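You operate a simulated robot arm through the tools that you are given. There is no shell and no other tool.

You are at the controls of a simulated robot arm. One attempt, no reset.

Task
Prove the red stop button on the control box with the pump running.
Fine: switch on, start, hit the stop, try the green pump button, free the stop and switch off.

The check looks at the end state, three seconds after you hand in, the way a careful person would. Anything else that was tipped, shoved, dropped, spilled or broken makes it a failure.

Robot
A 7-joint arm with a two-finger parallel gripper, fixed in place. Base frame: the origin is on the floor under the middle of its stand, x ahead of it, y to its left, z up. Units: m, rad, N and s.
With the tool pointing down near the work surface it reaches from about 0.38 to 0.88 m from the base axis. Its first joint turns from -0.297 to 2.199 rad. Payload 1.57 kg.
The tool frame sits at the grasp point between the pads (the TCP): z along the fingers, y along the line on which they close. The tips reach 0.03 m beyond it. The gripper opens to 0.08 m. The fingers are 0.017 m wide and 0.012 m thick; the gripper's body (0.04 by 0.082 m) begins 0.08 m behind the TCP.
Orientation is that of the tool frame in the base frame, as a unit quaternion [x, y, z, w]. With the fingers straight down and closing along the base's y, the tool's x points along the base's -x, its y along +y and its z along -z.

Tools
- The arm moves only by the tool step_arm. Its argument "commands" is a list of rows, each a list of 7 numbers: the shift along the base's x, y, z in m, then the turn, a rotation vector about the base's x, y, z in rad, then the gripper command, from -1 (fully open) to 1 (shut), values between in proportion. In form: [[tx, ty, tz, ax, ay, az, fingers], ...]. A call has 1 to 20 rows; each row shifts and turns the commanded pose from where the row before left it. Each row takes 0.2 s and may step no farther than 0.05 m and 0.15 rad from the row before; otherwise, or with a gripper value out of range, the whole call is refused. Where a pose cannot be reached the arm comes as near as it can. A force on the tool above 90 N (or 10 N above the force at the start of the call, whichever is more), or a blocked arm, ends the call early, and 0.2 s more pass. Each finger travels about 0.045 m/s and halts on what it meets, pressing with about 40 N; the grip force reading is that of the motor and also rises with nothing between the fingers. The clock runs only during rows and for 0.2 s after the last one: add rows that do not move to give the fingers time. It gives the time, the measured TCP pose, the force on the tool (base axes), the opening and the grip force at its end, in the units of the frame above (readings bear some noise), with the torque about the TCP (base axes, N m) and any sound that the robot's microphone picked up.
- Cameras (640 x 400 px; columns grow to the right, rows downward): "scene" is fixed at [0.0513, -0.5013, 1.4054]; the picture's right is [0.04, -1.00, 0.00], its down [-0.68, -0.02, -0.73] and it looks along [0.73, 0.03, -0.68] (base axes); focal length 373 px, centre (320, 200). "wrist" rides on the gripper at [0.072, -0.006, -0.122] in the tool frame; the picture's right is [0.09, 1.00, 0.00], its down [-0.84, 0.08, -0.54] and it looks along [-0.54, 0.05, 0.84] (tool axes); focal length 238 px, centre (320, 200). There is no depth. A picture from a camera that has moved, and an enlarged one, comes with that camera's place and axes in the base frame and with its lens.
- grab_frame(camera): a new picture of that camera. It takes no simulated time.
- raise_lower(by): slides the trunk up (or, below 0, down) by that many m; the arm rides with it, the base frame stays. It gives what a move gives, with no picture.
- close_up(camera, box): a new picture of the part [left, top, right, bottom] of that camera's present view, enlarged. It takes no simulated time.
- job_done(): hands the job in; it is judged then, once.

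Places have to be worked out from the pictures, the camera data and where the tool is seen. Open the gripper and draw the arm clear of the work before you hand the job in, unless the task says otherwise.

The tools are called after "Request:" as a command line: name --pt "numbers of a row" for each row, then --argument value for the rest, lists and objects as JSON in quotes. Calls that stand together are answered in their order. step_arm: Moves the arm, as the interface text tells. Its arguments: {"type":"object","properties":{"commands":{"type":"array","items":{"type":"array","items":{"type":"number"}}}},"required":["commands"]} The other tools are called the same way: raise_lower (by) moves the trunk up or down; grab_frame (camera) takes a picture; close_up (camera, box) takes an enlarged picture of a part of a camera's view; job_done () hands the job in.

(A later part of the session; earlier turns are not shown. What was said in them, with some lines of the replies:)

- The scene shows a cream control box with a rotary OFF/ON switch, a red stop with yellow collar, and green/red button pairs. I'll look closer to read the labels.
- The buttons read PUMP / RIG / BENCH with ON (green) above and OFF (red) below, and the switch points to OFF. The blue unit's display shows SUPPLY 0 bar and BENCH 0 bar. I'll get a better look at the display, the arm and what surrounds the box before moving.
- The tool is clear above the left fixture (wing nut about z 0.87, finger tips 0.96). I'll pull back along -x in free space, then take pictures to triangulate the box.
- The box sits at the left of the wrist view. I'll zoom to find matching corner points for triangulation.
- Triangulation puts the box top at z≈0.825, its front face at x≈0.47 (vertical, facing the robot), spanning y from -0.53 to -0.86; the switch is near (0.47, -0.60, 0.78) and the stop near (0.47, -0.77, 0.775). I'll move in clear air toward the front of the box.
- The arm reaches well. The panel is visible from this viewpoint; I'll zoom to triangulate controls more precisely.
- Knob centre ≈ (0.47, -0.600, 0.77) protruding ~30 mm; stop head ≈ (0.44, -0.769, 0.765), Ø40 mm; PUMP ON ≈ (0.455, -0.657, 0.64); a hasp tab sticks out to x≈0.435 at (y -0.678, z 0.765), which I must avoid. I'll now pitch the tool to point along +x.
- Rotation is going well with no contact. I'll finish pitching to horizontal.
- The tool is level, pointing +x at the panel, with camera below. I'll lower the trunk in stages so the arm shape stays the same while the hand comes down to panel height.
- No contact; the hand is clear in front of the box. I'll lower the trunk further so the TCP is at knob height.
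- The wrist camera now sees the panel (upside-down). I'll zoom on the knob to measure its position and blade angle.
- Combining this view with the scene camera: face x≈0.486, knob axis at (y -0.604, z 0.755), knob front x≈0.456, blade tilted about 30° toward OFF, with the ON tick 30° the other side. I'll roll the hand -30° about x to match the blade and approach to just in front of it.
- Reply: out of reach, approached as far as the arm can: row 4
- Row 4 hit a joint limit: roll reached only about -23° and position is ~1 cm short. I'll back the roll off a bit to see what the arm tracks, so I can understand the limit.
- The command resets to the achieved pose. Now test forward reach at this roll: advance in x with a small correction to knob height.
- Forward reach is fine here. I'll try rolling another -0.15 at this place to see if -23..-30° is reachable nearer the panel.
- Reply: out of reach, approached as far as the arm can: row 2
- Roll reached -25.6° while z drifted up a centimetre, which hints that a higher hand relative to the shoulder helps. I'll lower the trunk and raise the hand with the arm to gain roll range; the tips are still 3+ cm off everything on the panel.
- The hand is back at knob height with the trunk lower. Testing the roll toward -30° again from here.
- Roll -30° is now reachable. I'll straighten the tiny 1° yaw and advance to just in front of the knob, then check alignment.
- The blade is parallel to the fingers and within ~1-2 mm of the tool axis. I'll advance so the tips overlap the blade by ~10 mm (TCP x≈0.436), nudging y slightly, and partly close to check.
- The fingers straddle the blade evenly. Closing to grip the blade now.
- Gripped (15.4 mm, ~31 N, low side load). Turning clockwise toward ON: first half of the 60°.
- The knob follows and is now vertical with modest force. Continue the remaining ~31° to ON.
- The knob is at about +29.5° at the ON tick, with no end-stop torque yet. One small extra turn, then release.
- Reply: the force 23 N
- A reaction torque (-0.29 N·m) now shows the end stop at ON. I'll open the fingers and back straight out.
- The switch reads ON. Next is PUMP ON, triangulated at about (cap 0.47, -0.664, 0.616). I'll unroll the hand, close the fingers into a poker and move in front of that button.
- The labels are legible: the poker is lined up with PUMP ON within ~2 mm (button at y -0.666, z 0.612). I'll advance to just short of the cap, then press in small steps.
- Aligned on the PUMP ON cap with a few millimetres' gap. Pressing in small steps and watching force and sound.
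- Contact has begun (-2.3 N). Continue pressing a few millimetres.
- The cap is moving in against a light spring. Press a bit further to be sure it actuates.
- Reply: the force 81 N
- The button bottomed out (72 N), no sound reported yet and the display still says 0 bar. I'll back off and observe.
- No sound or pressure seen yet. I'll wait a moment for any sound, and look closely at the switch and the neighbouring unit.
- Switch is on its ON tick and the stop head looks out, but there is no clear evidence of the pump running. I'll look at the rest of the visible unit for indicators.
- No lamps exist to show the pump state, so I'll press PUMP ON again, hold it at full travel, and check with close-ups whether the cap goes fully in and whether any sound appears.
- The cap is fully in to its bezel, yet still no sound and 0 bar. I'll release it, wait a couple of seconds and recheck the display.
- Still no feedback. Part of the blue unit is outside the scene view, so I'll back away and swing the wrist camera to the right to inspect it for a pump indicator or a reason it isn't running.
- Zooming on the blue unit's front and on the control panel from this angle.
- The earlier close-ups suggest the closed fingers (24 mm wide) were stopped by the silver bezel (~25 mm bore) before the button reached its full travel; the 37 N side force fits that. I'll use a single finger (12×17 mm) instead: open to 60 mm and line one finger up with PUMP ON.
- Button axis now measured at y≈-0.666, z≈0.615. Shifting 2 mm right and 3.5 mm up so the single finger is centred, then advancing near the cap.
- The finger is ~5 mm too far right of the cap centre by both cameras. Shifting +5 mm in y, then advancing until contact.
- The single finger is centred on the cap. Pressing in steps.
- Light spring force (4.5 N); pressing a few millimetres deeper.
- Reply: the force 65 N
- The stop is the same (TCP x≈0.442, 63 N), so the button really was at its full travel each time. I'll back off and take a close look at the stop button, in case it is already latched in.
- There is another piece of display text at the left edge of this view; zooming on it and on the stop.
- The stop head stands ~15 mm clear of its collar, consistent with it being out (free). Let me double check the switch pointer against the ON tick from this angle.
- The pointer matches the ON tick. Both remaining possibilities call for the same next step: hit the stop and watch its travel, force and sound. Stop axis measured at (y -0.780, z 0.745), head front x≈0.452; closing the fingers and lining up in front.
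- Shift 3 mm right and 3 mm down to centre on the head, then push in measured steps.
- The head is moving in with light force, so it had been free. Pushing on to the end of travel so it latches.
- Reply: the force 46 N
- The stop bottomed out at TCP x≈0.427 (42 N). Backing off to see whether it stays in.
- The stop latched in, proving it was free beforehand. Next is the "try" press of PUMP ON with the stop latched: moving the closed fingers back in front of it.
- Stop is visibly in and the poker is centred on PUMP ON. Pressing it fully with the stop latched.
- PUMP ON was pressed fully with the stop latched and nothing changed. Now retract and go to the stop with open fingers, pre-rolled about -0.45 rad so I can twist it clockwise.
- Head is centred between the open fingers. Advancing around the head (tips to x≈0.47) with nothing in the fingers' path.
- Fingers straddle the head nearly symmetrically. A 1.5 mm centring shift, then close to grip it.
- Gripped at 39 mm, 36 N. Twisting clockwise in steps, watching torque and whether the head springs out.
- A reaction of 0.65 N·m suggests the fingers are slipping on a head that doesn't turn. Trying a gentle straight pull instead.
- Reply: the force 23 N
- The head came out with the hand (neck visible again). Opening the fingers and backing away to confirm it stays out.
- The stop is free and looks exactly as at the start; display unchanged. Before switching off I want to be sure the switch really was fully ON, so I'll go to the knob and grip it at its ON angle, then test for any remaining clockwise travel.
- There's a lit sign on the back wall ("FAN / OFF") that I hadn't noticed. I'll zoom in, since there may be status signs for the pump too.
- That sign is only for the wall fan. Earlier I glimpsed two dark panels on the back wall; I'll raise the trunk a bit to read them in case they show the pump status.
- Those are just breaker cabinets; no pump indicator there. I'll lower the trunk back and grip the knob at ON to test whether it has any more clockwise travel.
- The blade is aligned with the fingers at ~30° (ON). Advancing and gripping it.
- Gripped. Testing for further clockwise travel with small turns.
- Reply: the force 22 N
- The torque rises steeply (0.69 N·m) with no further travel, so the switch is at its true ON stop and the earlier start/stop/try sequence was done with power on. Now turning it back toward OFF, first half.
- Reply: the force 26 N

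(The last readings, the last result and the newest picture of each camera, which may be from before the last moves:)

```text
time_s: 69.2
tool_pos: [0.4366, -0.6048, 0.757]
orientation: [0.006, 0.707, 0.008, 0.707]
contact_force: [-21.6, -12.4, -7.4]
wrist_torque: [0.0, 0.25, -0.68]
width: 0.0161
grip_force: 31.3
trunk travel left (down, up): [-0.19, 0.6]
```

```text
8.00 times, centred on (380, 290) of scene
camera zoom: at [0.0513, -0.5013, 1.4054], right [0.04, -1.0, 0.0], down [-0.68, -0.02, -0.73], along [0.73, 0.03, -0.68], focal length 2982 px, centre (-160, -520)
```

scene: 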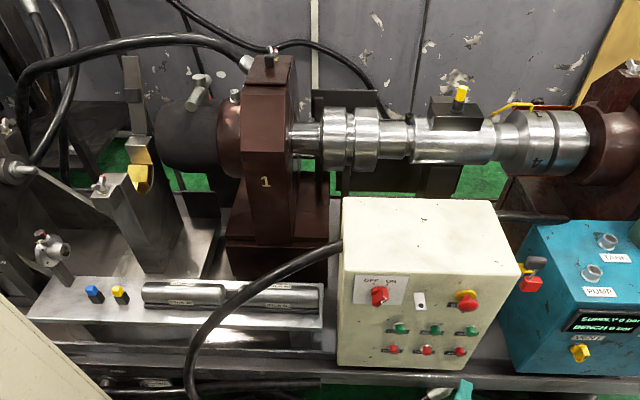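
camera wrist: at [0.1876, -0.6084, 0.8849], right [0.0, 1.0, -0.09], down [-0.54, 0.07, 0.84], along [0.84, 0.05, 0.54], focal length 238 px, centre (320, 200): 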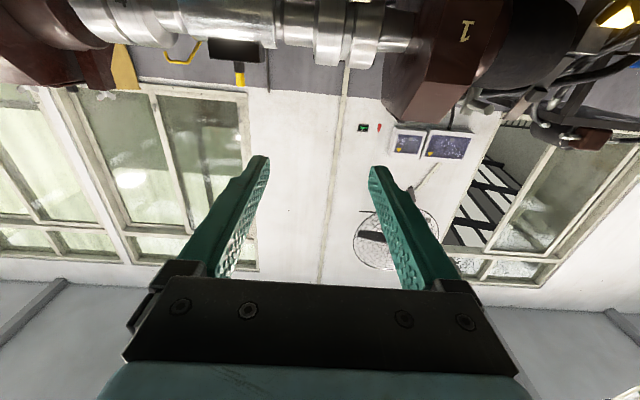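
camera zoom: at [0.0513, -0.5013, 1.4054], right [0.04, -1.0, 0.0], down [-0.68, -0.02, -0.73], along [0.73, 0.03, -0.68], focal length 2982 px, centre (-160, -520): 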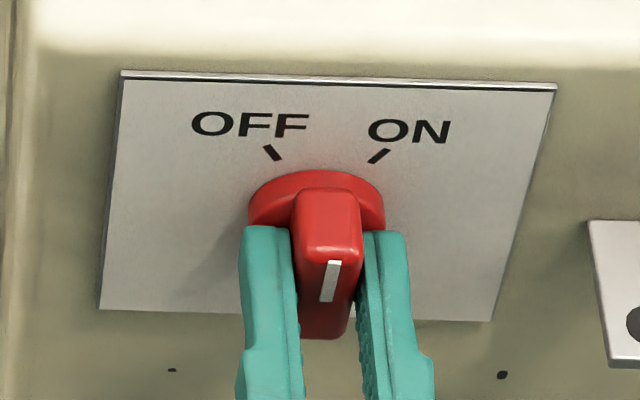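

The knob is vertical and follows well. Completing the turn to OFF.

Request:
step_arm --pt "0 0 0 -0.1 0 0 1" --pt "0 0 0 -0.1 0 0 1" --pt "0 0 0 -0.1 0 0 1" --pt "0 0 0 -0.1 0 0 1" --pt "0 0 0 -0.1 0 0 1" --pt "0 0 0 -0.04 0 0 1" --pt "0 0 0 0 0 0 1"

Request:
close_up --camera "scene" --box '[345, 265, 415, 315]'

Request:
close_up --camera "wrist" --box '[220, 70, 420, 210]'

```text
time_s: 70.8
tool_pos: [0.438, -0.6048, 0.7564]
orientation: [-0.183, 0.684, -0.179, 0.683]
contact_force: [-15.1, 5.3, -9.4]
wrist_torque: [0.03, -0.39, -0.08]
width: 0.0157
grip_force: 31.3
trunk travel left (down, up): [-0.19, 0.6]
```

```text
8.00 times, centred on (380, 290) of scene
camera zoom: at [0.0513, -0.5013, 1.4054], right [0.04, -1.0, 0.0], down [-0.68, -0.02, -0.73], along [0.73, 0.03, -0.68], focal length 2982 px, centre (-160, -520)
```

zoom: 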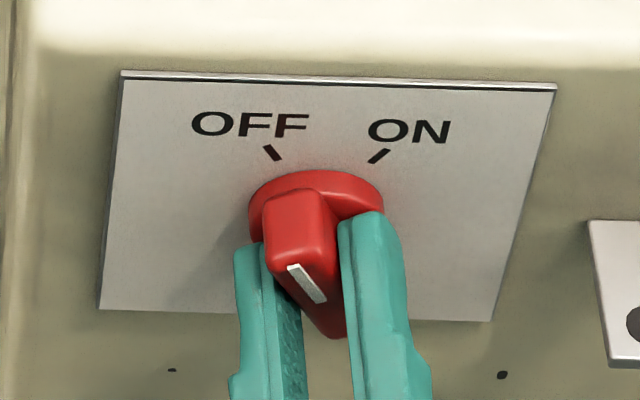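

```text
2.86 times, centred on (320, 140) of wrist
camera zoom: at [0.3154, -0.6455, 0.6965], right [0.0, 0.82, -0.57], down [-0.54, 0.48, 0.69], along [0.84, 0.31, 0.44], focal length 681 px, centre (320, 371)
```

zoom: 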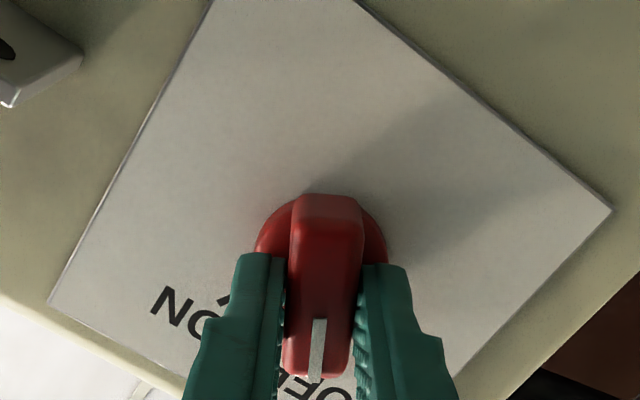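

Roll is -29.7° with no end-stop torque yet; a slight extra turn to seat it at OFF.

Request:
step_arm --pt "0 0 0 -0.03 0 0 1" --pt "0 0 0 -0.02 0 0 1" --pt "0 0 0 0 0 0 1"

Request:
close_up --camera "scene" --box '[345, 265, 415, 315]'

```text
time_s: 71.7
tool_pos: [0.438, -0.6041, 0.7572]
orientation: [-0.2, 0.679, -0.196, 0.678]
contact_force: [-12.8, 14.2, -12.4]
wrist_torque: [0.63, -0.11, 0.01]
width: 0.016
grip_force: 31.4
trunk travel left (down, up): [-0.19, 0.6]
```

```text
8.00 times, centred on (380, 290) of scene
camera zoom: at [0.0513, -0.5013, 1.4054], right [0.04, -1.0, 0.0], down [-0.68, -0.02, -0.73], along [0.73, 0.03, -0.68], focal length 2982 px, centre (-160, -520)
```

zoom: 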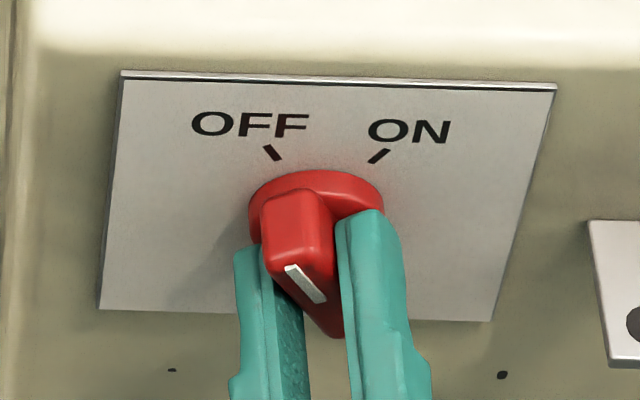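

End-stop torque (+0.63 N·m) confirms OFF. Opening the fingers and backing straight out.

Request:
step_arm --pt "0 0 0 0.02 0 0 1" --pt "0 0 0 0 0 0 0" --pt "0 0 0 0 0 0 -0.5" --pt "0 0 0 0 0 0 -0.6" --pt "-0.03 0 0 0 0 0 -0.6" --pt "-0.03 0 0 0 0 0 -0.6" --pt "-0.03 0 0 0.1 0 0 -0.6" --pt "0 0 0 0 0 0 -0.6"

Request:
close_up --camera "scene" --box '[330, 250, 530, 375]'

Request:
close_up --camera "scene" --box '[345, 265, 415, 315]'

Request:
grab_frame --camera "scene"

Request:
grab_frame --camera "wrist"

```text
time_s: 73.5
tool_pos: [0.3466, -0.6025, 0.7585]
orientation: [-0.157, 0.69, -0.156, 0.689]
contact_force: [-0.7, 0.3, 0.0]
wrist_torque: [0.03, 0.0, 0.0]
width: 0.064
grip_force: 0.0
trunk travel left (down, up): [-0.19, 0.6]
```

```text
3.20 times, centred on (430, 312) of scene
camera zoom: at [0.0513, -0.5013, 1.4054], right [0.04, -1.0, 0.0], down [-0.68, -0.02, -0.73], along [0.73, 0.03, -0.68], focal length 1193 px, centre (-32, -160)
```

zoom: 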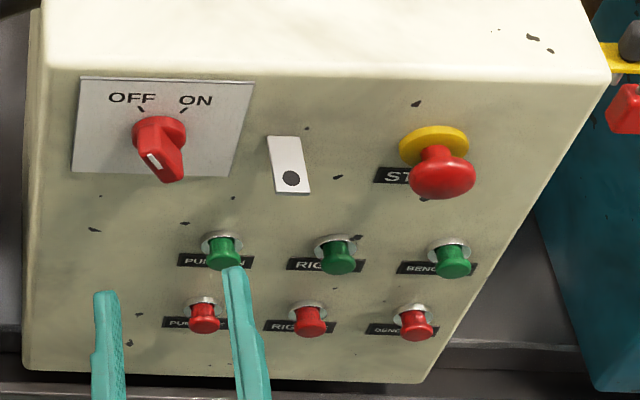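

```text
8.00 times, centred on (380, 290) of scene
camera zoom: at [0.0513, -0.5013, 1.4054], right [0.04, -1.0, 0.0], down [-0.68, -0.02, -0.73], along [0.73, 0.03, -0.68], focal length 2982 px, centre (-160, -520)
```

zoom: 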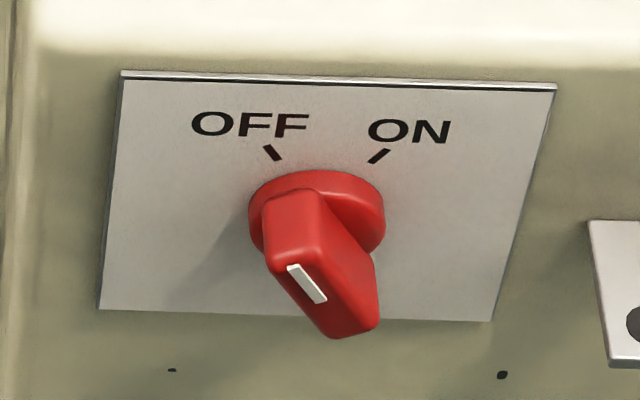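

```text
taken
```

scene: 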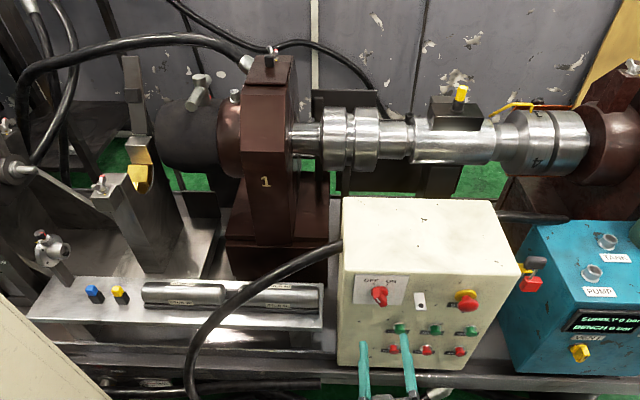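

```text
taken
camera wrist: at [0.2236, -0.6397, 0.6947], right [0.0, 0.86, -0.51], down [-0.54, 0.43, 0.72], along [0.84, 0.28, 0.46], focal length 238 px, centre (320, 200)
```

wrist: 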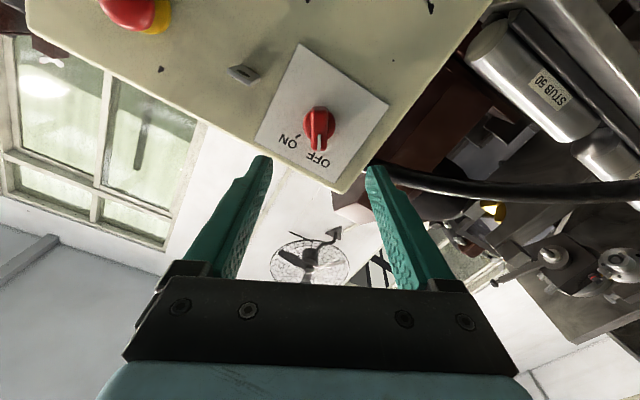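

Switch is back at OFF, the stop is out, and all other controls look as at the start. Now opening the gripper fully, unrolling, backing off and raising the arm clear of the work.

Request:
step_arm --pt "-0.02 0 0 0.11 0 0 -1" --pt "-0.02 0.01 0 0.11 0 0 -1" --pt "-0.01 0.01 0 0.11 0 0 -1" --pt "0 0 0 0.1 0 0 -1" --pt "0 0 0 0 0 0 -1"

Request:
raise_lower --by 0.3

Request:
grab_frame --camera "scene"

Request:
close_up --camera "scene" --box '[500, 220, 640, 375]'

```text
time_s: 74.7
tool_pos: [0.2983, -0.585, 0.7577]
orientation: [-0.008, 0.707, -0.005, 0.707]
contact_force: [0.6, -1.2, 0.3]
wrist_torque: [-0.01, 0.02, 0.02]
width: 0.0799
grip_force: 0.1
trunk travel left (down, up): [-0.19, 0.6]
```

```text
time_s: 77.7
tool_pos: [0.2994, -0.5837, 1.058]
orientation: [-0.008, 0.707, -0.007, 0.707]
contact_force: [0.3, 0.2, 0.5]
wrist_torque: [-0.01, -0.02, -0.01]
width: 0.08
grip_force: 0.0
trunk travel left (down, up): [-0.49, 0.3]
```

```text
taken
```

scene: 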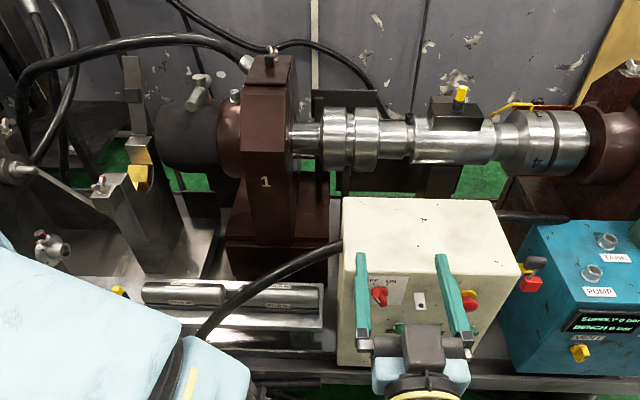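

```text
2.58 times, centred on (570, 298) of scene
camera zoom: at [0.0513, -0.5013, 1.4054], right [0.04, -1.0, 0.0], down [-0.68, -0.02, -0.73], along [0.73, 0.03, -0.68], focal length 962 px, centre (-325, -52)
```

zoom: 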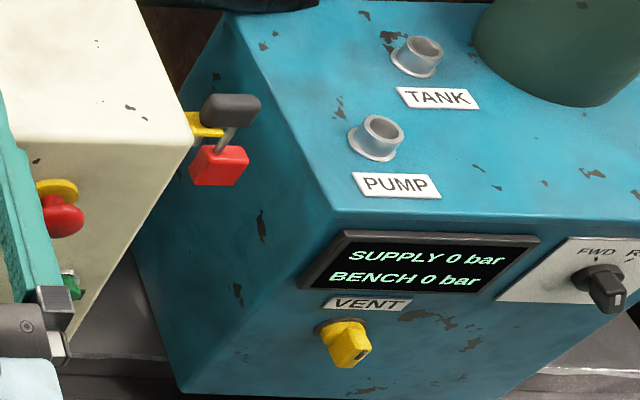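

The fingers are open and the arm is about 0.15 m in front of the box and 0.25 m above it. The switch is at OFF, the stop is out, and nothing else in view has moved. Handing in now.

Request:
job_done

```text
The job is handed in.
```

I went through every step of the stop-button test, but nothing I could see or hear confirmed the pump was actually running when I hit the stop. That means the stop is shown to latch and free correctly, but not to cut a running pump.

1. **Switch on:** I turned the switch to ON. When I gripped it again later, it was hard against its end stop.
2. **Start:** I pressed the green PUMP ON button to full travel three times with the stop free. The display stayed at SUPPLY 0 bar and the microphone picked up nothing. The PUMP and TANK ports are empty, which might explain 0 bar even with the pump running, but I couldn't check that.
3. **Hit the stop:** I pushed the red stop fully in and it stayed latched.
4. **Try the pump button:** I pressed PUMP ON fully with the stop latched, and nothing changed.
5. **Free the stop:** It came out on a straight pull, after a clockwise twist that only slipped. It looks the same as at the start.
6. **Switch off:** I turned the switch back to its OFF end stop.

At hand-in the switch was at OFF and the stop was free. The other controls in view looked unchanged. The gripper was open and the arm clear of the box.
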